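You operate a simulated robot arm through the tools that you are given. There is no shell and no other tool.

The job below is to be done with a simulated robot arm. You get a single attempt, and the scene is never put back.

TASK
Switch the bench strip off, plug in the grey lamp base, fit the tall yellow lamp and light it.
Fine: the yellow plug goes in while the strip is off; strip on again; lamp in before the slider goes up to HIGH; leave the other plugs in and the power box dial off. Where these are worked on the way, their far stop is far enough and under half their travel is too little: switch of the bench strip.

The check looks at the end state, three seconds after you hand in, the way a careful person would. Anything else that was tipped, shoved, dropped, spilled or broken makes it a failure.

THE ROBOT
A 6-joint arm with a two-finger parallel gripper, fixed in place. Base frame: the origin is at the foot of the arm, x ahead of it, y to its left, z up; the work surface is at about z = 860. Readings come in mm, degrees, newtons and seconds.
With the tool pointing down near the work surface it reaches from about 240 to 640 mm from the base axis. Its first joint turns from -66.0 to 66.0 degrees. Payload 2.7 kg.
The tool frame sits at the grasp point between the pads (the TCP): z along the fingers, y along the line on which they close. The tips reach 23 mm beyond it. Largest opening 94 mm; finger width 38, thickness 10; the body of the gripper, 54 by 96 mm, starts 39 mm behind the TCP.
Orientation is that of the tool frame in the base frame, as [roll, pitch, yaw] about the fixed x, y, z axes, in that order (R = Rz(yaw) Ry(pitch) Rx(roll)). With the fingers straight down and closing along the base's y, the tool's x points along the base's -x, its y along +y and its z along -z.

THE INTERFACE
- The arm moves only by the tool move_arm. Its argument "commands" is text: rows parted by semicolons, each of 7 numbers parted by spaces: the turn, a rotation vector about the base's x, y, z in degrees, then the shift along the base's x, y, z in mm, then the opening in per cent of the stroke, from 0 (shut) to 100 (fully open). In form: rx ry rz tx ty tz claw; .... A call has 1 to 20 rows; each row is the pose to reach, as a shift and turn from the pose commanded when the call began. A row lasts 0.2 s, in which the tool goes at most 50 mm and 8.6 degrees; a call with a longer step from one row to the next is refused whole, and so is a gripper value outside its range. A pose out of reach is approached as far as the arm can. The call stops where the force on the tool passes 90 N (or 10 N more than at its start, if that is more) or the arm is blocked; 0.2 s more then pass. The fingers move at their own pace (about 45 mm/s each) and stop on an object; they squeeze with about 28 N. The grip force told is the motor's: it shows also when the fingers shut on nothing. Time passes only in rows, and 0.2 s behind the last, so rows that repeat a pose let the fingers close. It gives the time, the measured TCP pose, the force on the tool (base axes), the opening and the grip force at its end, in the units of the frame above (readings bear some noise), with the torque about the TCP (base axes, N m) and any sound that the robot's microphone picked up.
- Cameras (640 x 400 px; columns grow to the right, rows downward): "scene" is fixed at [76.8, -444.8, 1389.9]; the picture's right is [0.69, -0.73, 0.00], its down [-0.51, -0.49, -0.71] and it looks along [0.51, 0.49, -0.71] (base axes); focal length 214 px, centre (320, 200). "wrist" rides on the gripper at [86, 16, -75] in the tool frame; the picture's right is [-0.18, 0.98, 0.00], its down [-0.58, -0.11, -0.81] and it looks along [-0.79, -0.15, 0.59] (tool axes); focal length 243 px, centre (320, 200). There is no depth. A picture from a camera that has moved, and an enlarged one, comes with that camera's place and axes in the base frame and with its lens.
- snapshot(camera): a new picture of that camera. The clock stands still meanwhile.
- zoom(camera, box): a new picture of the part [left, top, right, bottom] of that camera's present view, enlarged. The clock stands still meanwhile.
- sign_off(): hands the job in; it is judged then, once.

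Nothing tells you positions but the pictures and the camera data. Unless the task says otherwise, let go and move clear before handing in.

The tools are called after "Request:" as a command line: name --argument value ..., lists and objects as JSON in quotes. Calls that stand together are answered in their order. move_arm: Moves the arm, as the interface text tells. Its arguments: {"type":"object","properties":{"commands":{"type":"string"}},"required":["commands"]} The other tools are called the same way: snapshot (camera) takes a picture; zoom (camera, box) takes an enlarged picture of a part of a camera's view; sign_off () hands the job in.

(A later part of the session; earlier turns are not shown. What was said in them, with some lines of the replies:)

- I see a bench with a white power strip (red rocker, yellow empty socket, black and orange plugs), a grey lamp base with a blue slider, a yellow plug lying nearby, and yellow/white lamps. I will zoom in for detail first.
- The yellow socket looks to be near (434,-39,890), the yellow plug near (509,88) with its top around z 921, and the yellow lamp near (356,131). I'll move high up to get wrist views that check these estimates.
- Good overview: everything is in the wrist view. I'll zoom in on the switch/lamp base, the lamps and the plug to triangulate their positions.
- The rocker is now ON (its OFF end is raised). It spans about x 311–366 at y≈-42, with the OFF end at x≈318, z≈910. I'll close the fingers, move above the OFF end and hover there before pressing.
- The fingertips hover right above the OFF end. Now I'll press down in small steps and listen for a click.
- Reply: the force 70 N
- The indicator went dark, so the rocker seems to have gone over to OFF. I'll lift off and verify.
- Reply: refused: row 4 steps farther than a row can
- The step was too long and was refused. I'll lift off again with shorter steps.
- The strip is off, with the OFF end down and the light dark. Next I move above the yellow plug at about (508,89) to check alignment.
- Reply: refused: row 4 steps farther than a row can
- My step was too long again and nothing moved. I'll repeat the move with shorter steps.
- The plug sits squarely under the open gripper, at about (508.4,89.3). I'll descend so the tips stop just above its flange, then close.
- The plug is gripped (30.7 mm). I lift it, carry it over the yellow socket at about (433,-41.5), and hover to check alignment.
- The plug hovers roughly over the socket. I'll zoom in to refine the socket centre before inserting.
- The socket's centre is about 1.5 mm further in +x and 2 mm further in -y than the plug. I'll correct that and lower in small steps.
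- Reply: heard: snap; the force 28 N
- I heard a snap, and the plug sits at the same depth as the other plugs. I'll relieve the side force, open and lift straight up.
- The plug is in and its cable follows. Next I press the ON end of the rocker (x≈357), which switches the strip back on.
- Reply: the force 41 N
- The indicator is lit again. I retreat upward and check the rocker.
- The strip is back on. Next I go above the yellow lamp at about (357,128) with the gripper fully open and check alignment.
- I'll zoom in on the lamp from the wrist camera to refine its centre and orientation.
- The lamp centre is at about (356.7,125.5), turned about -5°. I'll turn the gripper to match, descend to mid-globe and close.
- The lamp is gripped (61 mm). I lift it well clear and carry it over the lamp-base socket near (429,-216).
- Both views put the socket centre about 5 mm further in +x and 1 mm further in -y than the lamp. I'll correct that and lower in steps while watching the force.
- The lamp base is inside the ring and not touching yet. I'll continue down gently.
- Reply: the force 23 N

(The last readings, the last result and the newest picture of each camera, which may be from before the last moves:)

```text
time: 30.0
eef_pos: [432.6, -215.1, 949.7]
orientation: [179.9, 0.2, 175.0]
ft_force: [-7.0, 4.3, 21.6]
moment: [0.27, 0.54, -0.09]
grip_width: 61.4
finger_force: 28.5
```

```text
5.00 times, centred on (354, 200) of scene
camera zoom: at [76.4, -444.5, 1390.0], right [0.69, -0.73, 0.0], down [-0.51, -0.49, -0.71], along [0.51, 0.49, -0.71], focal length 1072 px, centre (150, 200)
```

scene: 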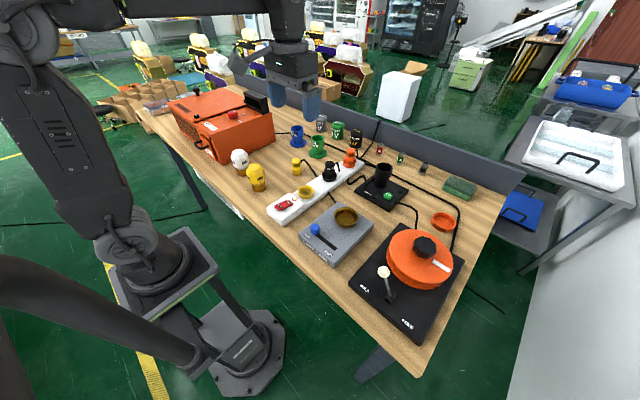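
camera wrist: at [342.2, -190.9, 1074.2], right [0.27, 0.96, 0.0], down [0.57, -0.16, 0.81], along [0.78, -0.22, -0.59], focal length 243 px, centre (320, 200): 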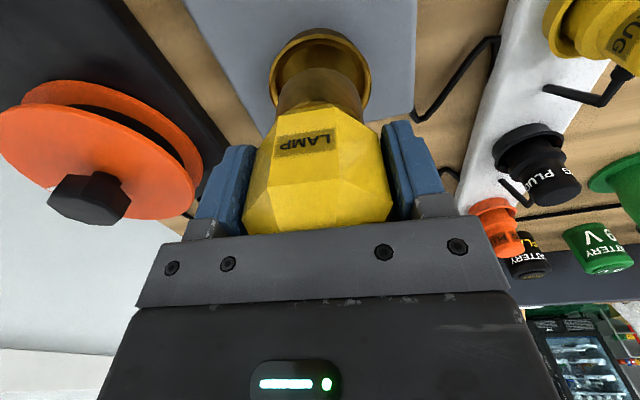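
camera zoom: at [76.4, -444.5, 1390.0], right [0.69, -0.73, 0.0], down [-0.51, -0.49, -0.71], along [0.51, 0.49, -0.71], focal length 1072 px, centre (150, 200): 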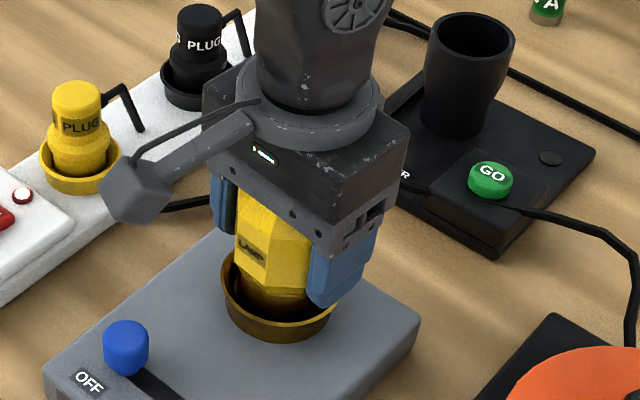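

There is contact (about 22 N up) but no snap heard yet. I'll press slightly more to see whether it moves or is already on the floor.

Request:
move_arm --commands "0 0 0 -0.5 0.3 -1 0; 0 0 0 -0.5 0.3 -2 0; 0 0 0 -0.5 0.3 -3 0; 0 0 0 -0.5 0.3 -3 0"

Request:
zoom --camera "wrist" --box '[240, 30, 400, 130]'

```text
time: 31.0
eef_pos: [433.0, -216.3, 950.5]
orientation: [-179.9, 0.6, 175.0]
ft_force: [-11.2, 10.2, 50.2]
moment: [0.44, 0.67, 0.0]
grip_width: 61.5
finger_force: 28.4
```

```text
4.00 times, centred on (320, 80) of wrist
camera zoom: at [347.4, -192.4, 1025.1], right [0.27, 0.96, 0.0], down [0.56, -0.16, 0.81], along [0.78, -0.22, -0.58], focal length 970 px, centre (320, 680)
```

zoom: 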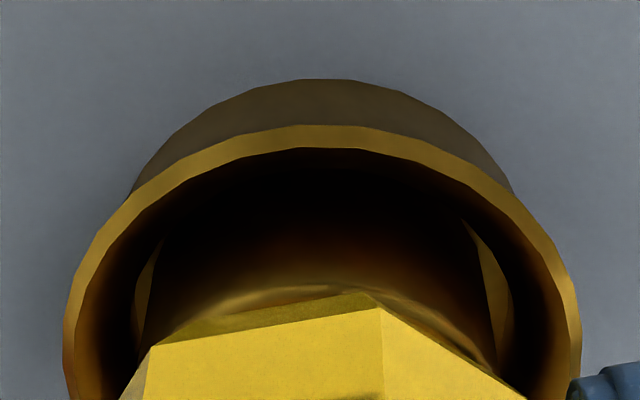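

The lamp does not go deeper even at 50 N, so it should be on the socket floor. I'll unload the force, release carefully and look.

Request:
move_arm --commands "0 0 0 0 0 2 0; 0 0 0 -1 0.7 3 0; 0 0 0 -1 0.7 3 0"

```text
time: 31.8
eef_pos: [431.9, -217.1, 950.2]
orientation: [-179.9, 0.5, 175.0]
ft_force: [8.1, 1.6, 20.6]
moment: [-0.08, -0.46, 0.04]
grip_width: 61.5
finger_force: 27.9
```

Request:
move_arm --commands "0 0 0 0.5 0 1 0; 0 0 0 0.5 0 1 0; 0 0 0 0.5 0 1 90; 0 0 0 0.5 0 1 90; 0 0 0 0.5 0 1 90"

Request:
zoom --camera "scene" --box '[290, 160, 418, 240]'

Request:
snapshot --camera "wrist"

```text
time: 33.0
eef_pos: [432.7, -215.0, 951.1]
orientation: [-180.0, 0.1, 174.9]
ft_force: [0.4, -4.4, 21.6]
moment: [0.15, -0.01, -0.01]
grip_width: 84.6
finger_force: 0.0
```

```text
5.00 times, centred on (354, 200) of scene
camera zoom: at [76.5, -444.8, 1389.9], right [0.69, -0.73, 0.0], down [-0.51, -0.49, -0.71], along [0.51, 0.49, -0.71], focal length 1072 px, centre (150, 200)
```

zoom: 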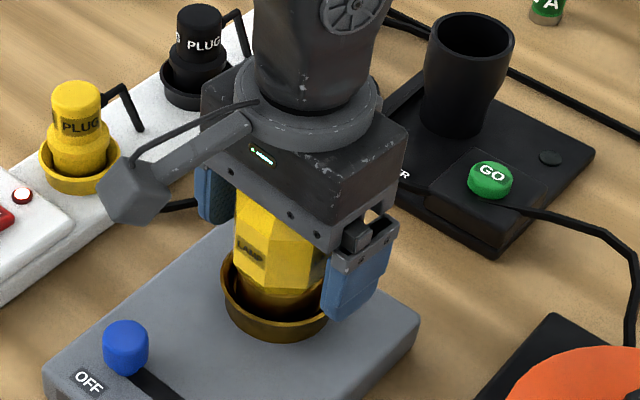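

```text
taken
camera wrist: at [346.3, -192.1, 1026.0], right [0.27, 0.96, 0.0], down [0.57, -0.16, 0.81], along [0.78, -0.22, -0.59], focal length 243 px, centre (320, 200)
```

wrist: 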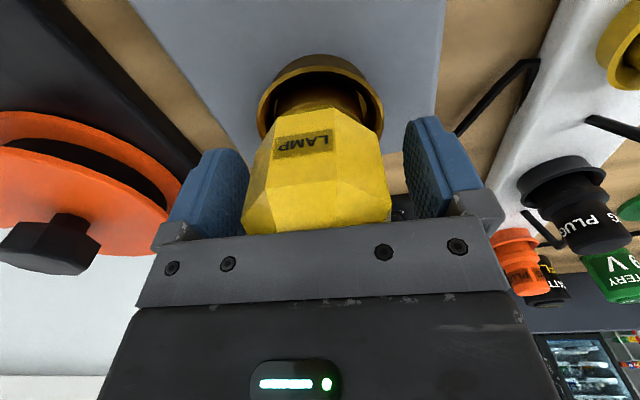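

Some upward force remains, so the palm may be resting on the lamp's top. I'll lift straight up and check that the lamp stays seated.

Request:
move_arm --commands "0 0 0 0 0 3 100; 0 0 0 0 0 10 100; 0 0 0 0 0 30 100; 0 0 0 0 0 70 100; 0 0 0 0 0 110 100; 0 0 0 0 0 110 100"

Request:
zoom --camera "scene" --box '[290, 160, 418, 240]'

Request:
snapshot --camera "wrist"

```text
time: 34.4
eef_pos: [432.6, -213.9, 1062.4]
orientation: [179.9, 0.0, 175.0]
ft_force: [-0.3, -0.2, 0.2]
moment: [-0.03, 0.03, -0.04]
grip_width: 94.2
finger_force: 0.1
```

```text
5.00 times, centred on (354, 200) of scene
camera zoom: at [76.8, -444.8, 1389.9], right [0.69, -0.73, 0.0], down [-0.51, -0.49, -0.71], along [0.51, 0.49, -0.71], focal length 1072 px, centre (150, 200)
```

zoom: 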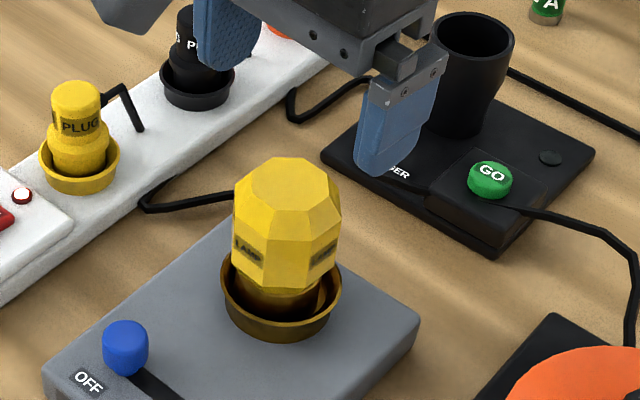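

```text
taken
camera wrist: at [346.8, -191.3, 1137.7], right [0.27, 0.96, 0.0], down [0.57, -0.16, 0.81], along [0.78, -0.22, -0.59], focal length 243 px, centre (320, 200)
```

wrist: 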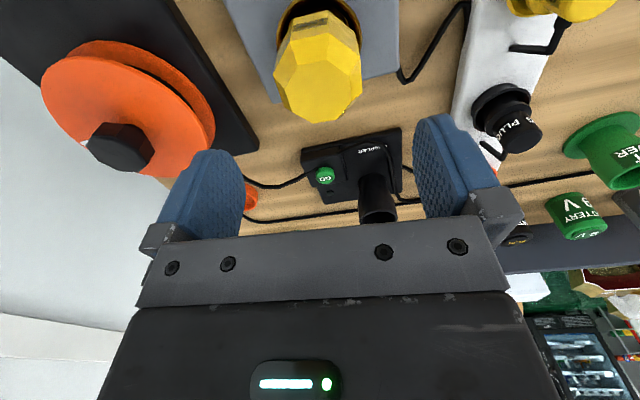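

The lamp stands in the socket. I'll look closely for tilt and seating.

Request:
zoom --camera "scene" --box '[322, 185, 370, 235]'

Request:
zoom --camera "wrist" --box '[240, 0, 400, 130]'

```text
8.00 times, centred on (346, 210) of scene
camera zoom: at [76.8, -444.8, 1389.9], right [0.69, -0.73, 0.0], down [-0.51, -0.49, -0.71], along [0.51, 0.49, -0.71], focal length 1716 px, centre (112, 120)
```

zoom: 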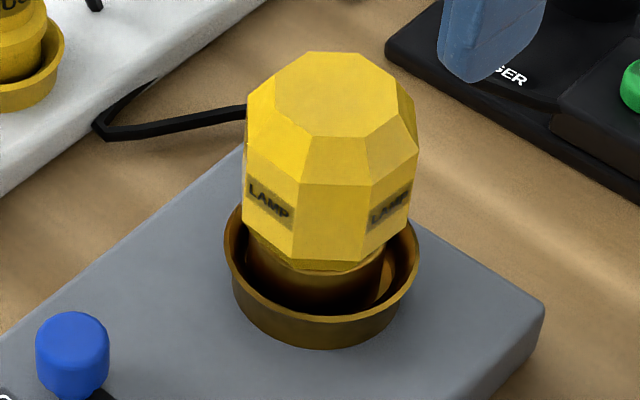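

```text
3.08 times, centred on (320, 65) of wrist
camera zoom: at [346.8, -191.3, 1137.7], right [0.27, 0.96, 0.0], down [0.57, -0.16, 0.81], along [0.78, -0.22, -0.59], focal length 746 px, centre (320, 615)
```

zoom: 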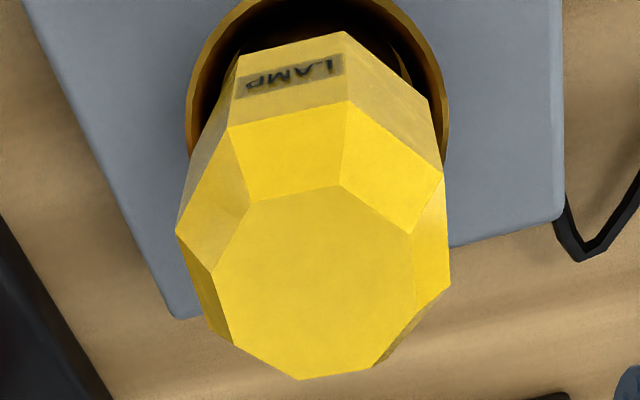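

The lamp stands upright on the socket floor, with its top facet level at z≈986 and centred on the ring. Next I bring closed fingers down on the +y side of the blue slider knob (near (334,-184)).

Request:
move_arm --commands "0 0 2 -30 20 5 50; 0 0 5 -62 42 5 0; 0 0 5 -98 66 0 0; 0 0 5 -98 66 -45 0; 0 0 5 -98 66 -90 0; 0 0 5 -98 66 -115 0; 0 0 5 -98 66 -115 0"

Request:
snapshot --camera "wrist"

Request:
zoom --camera "scene" --box '[270, 180, 366, 255]'

```text
time: 36.0
eef_pos: [332.7, -148.4, 944.4]
orientation: [-180.0, 0.1, 180.0]
ft_force: [0.0, -0.3, 0.3]
moment: [-0.05, -0.02, 0.01]
grip_width: 0.1
finger_force: 28.1
```

```text
taken
camera wrist: at [245.8, -132.3, 1019.8], right [0.18, 0.98, 0.0], down [0.58, -0.11, 0.81], along [0.79, -0.15, -0.59], focal length 243 px, centre (320, 200)
```

wrist: 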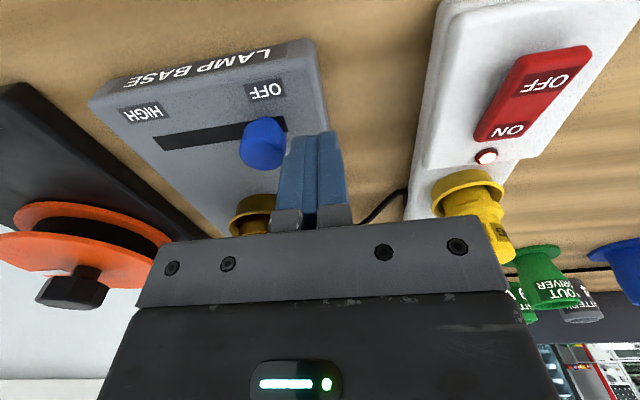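

```text
5.33 times, centred on (318, 218) of scene
camera zoom: at [76.8, -444.8, 1389.9], right [0.69, -0.73, 0.0], down [-0.51, -0.49, -0.71], along [0.51, 0.49, -0.71], focal length 1144 px, centre (331, 107)
```

zoom: 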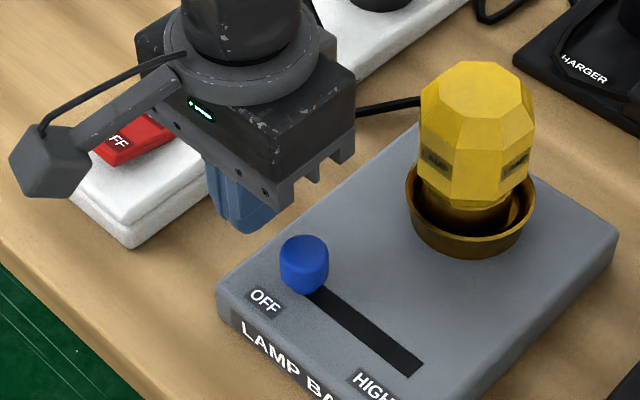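

The knob is just beside the closed fingertips. I'll lower to knob height and push partway first, to see that it slides and whether the lamp responds.

Request:
move_arm --commands "0 0 0 1.5 0 -12 0; 0 0 0 1.5 0 -21 0; 0 0 0 1.5 -5 -21 0; 0 0 0 1.5 -10 -21 0; 0 0 0 1.5 -15 -21 0; 0 0 0 1.5 -20 -21 0; 0 0 0 1.5 -25 -21 0; 0 0 0 1.5 -30 -21 0; 0 0 0 1.5 -34 -21 0"

Request:
zoom --camera "scene" --box '[270, 180, 366, 255]'

Request:
snapshot --camera "wrist"

```text
time: 38.0
eef_pos: [334.5, -182.5, 924.3]
orientation: [-180.0, 0.0, 179.9]
ft_force: [0.2, 0.5, 1.3]
moment: [0.01, 0.02, 0.03]
grip_width: 0.0
finger_force: 27.8
```

```text
5.33 times, centred on (318, 218) of scene
camera zoom: at [76.8, -444.8, 1389.9], right [0.69, -0.73, 0.0], down [-0.51, -0.49, -0.71], along [0.51, 0.49, -0.71], focal length 1144 px, centre (331, 107)
```

zoom: 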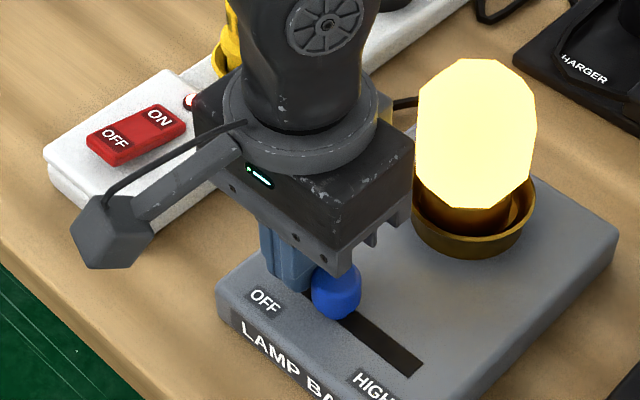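

```text
taken
camera wrist: at [248.0, -167.0, 999.8], right [0.19, 0.98, 0.0], down [0.58, -0.11, 0.81], along [0.79, -0.15, -0.59], focal length 243 px, centre (320, 200)
```

wrist: 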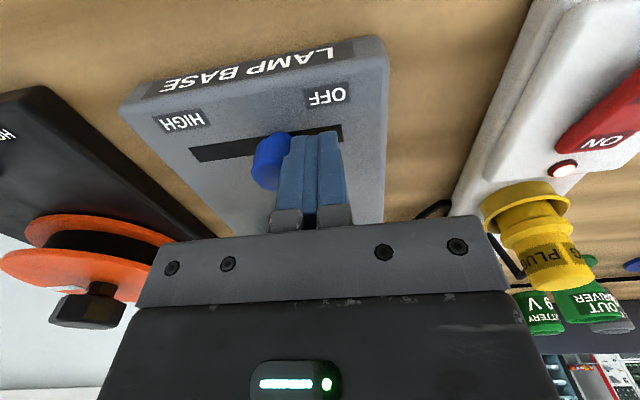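

The lamp lights up, so the circuit works. Now I push the slider the rest of the way to its HIGH stop, slowing near the end.

Request:
move_arm --commands "0 0 0 0 -8 0 0; 0 0 0 0 -16 0 0; 0 0 0 0 -24 0 0; 0 0 0 0 -30 0 0; 0 0 0 0 -34 0 0; 0 0 0 0 -36 0 0; 0 0 0 0 -37.5 0 0"

Request:
zoom --camera "scene" --box '[270, 180, 366, 255]'

Request:
zoom --camera "wrist" --box '[140, 40, 360, 180]'

```text
time: 39.6
eef_pos: [334.0, -219.1, 923.2]
orientation: [179.8, 0.0, 180.0]
ft_force: [0.3, 0.7, -0.8]
moment: [0.01, 0.01, 0.01]
grip_width: 0.0
finger_force: 28.1
```

```text
5.33 times, centred on (318, 218) of scene
camera zoom: at [76.8, -444.8, 1389.9], right [0.69, -0.73, 0.0], down [-0.51, -0.49, -0.71], along [0.51, 0.49, -0.71], focal length 1144 px, centre (331, 107)
```

zoom: 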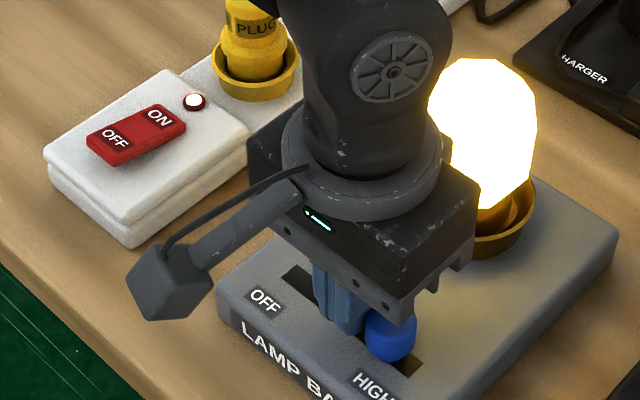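

```text
2.86 times, centred on (250, 110) of wrist
camera zoom: at [248.0, -204.4, 999.5], right [0.18, 0.98, 0.0], down [0.58, -0.11, 0.81], along [0.79, -0.15, -0.59], focal length 693 px, centre (520, 457)
```

zoom: 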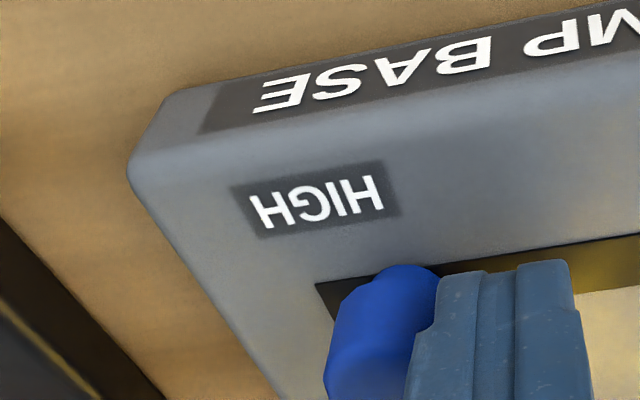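

It is brighter, but a little of the slot remains. I'll keep nudging until the stop is felt.

Request:
move_arm --commands "0 0 0 0 -1.5 0 0; 0 0 0 0 -3 0 0; 0 0 0 0 -4.5 0 0; 0 0 0 0 -4.5 0 0"

Request:
zoom --camera "scene" --box '[270, 180, 366, 255]'

Request:
zoom --camera "wrist" --box '[140, 40, 360, 180]'

```text
time: 40.6
eef_pos: [334.3, -225.1, 924.4]
orientation: [179.9, 0.1, -179.9]
ft_force: [-1.4, -0.4, 0.0]
moment: [-0.02, 0.0, 0.01]
grip_width: 0.1
finger_force: 28.3
```

```text
5.33 times, centred on (318, 218) of scene
camera zoom: at [76.8, -444.8, 1389.9], right [0.69, -0.73, 0.0], down [-0.51, -0.49, -0.71], along [0.51, 0.49, -0.71], focal length 1144 px, centre (331, 107)
```

zoom: 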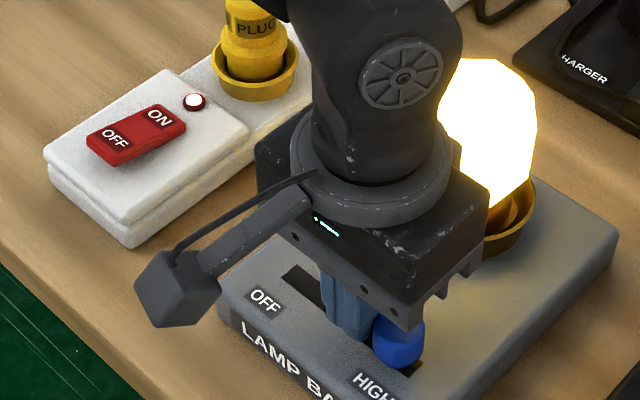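

```text
2.86 times, centred on (250, 110) of wrist
camera zoom: at [248.1, -209.6, 999.7], right [0.18, 0.98, 0.0], down [0.58, -0.11, 0.81], along [0.79, -0.15, -0.59], focal length 693 px, centre (520, 457)
```

zoom: 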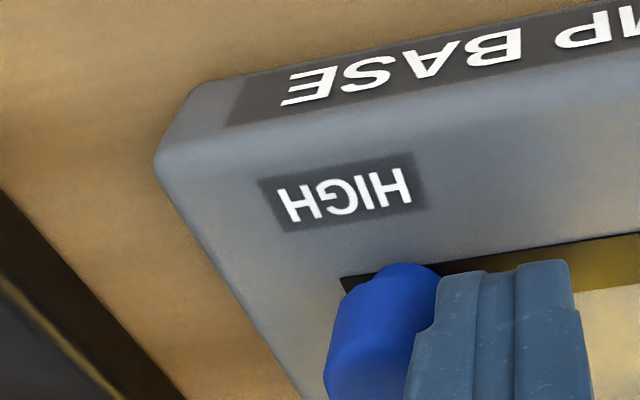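

Request:
move_arm --commands "0 0 0 0 -1.2 0 0; 0 0 0 0 -2.4 0 0; 0 0 0 0 -3.6 0 0; 0 0 0 0 -3.6 0 0"

Request:
zoom --camera "wrist" --box '[140, 40, 360, 180]'

```text
time: 41.6
eef_pos: [335.2, -226.2, 924.8]
orientation: [179.8, 0.1, -180.0]
ft_force: [-1.4, 30.8, 11.5]
moment: [0.59, 0.05, 0.01]
grip_width: 0.0
finger_force: 28.2
```

```text
2.86 times, centred on (250, 110) of wrist
camera zoom: at [248.3, -211.1, 999.5], right [0.18, 0.98, 0.0], down [0.58, -0.11, 0.81], along [0.79, -0.15, -0.59], focal length 693 px, centre (520, 457)
```

zoom: 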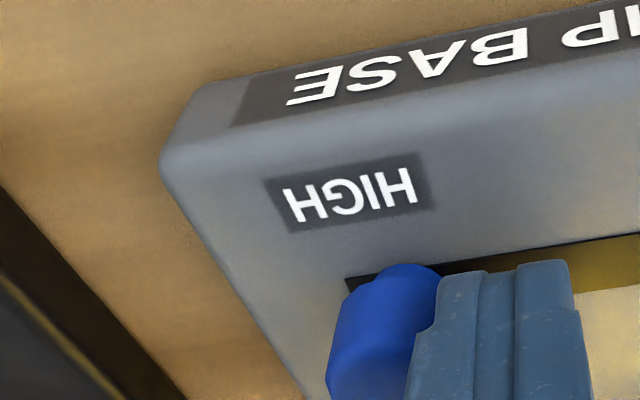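

The stop is reached (about 31 N). I'll back off in +y, lift clear and inspect the whole scene.

Request:
move_arm --commands "0 0 0 0 4 0 0; 0 0 0 0 12 0 0; 0 0 0 0 12 30 0; 0 0 0 0 12 75 0; 0 0 0 0 12 120 0; 0 0 0 0 20 165 0; 0 0 0 0 50 200 0; 0 0 0 0 95 215 0; 0 0 0 0 140 230 0; 0 0 0 0 140 230 0"

Request:
snapshot --camera "scene"

Request:
zoom --camera "scene" --box '[250, 150, 378, 250]'

Request:
snapshot --camera "wrist"

```text
time: 43.8
eef_pos: [334.8, -88.4, 1153.2]
orientation: [-180.0, 0.1, 179.8]
ft_force: [0.7, 0.1, -0.8]
moment: [-0.03, 0.0, -0.01]
grip_width: 0.0
finger_force: 28.0
```

```text
taken
```

scene: 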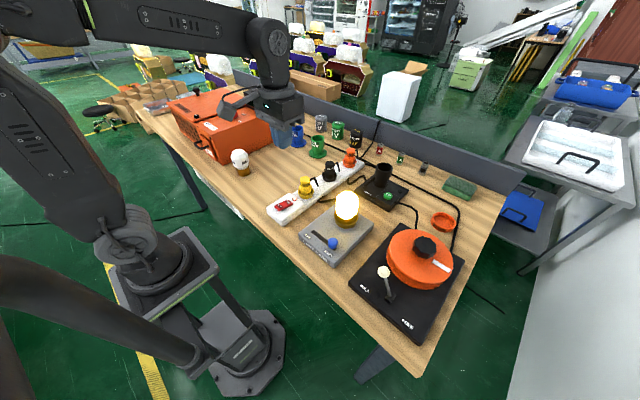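

```text
4.00 times, centred on (314, 200) of scene
camera zoom: at [76.8, -444.8, 1389.9], right [0.69, -0.73, 0.0], down [-0.51, -0.49, -0.71], along [0.51, 0.49, -0.71], focal length 858 px, centre (344, 200)
```

zoom: 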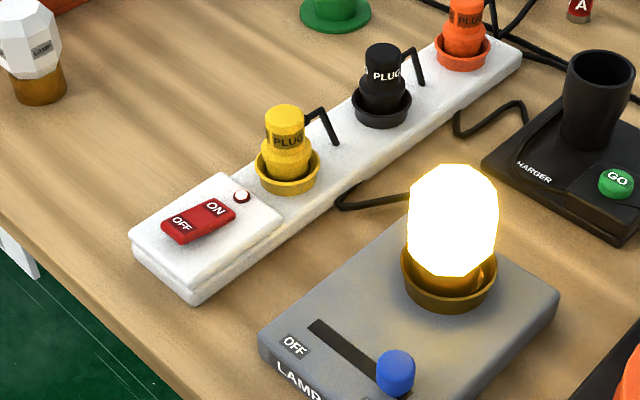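

```text
taken
camera wrist: at [247.3, -72.9, 1229.3], right [0.19, 0.98, 0.0], down [0.58, -0.11, 0.81], along [0.79, -0.15, -0.59], focal length 243 px, centre (320, 200)
```

wrist: 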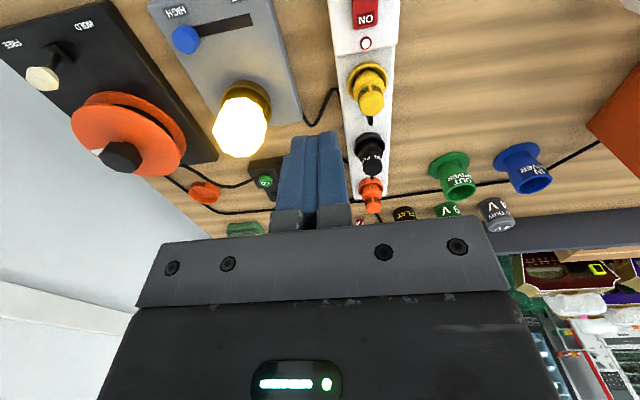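

The lamp is lit brightly, the slider is at HIGH, the strip is on, all three plugs are in, and the gripper is clear with nothing else disturbed. I'm handing in.

Request:
sign_off

```text
The job is handed in.
```

The yellow lamp is fitted in the grey lamp base and lit, with the slider at HIGH. The job is handed in, but I don't have the check's result.

- **Bench strip:** I switched it off before plugging in and back on afterwards. Its indicator light went out and came back each time.
- **Yellow plug:** It went in while the strip was off, with an audible snap, and sits at the same depth as the other plugs.
- **Lamp:** It stands upright on the socket floor. There was no snap when it went in, but it lit as soon as the slider moved partway.
- **Slider:** I pushed it to HIGH only after the lamp was in, until it met its end stop.
- **Everything else:** The black and orange plugs are still in. I didn't touch the power box dial, and the last pictures show nothing tipped or moved.

The gripper is empty and clear of the bench.
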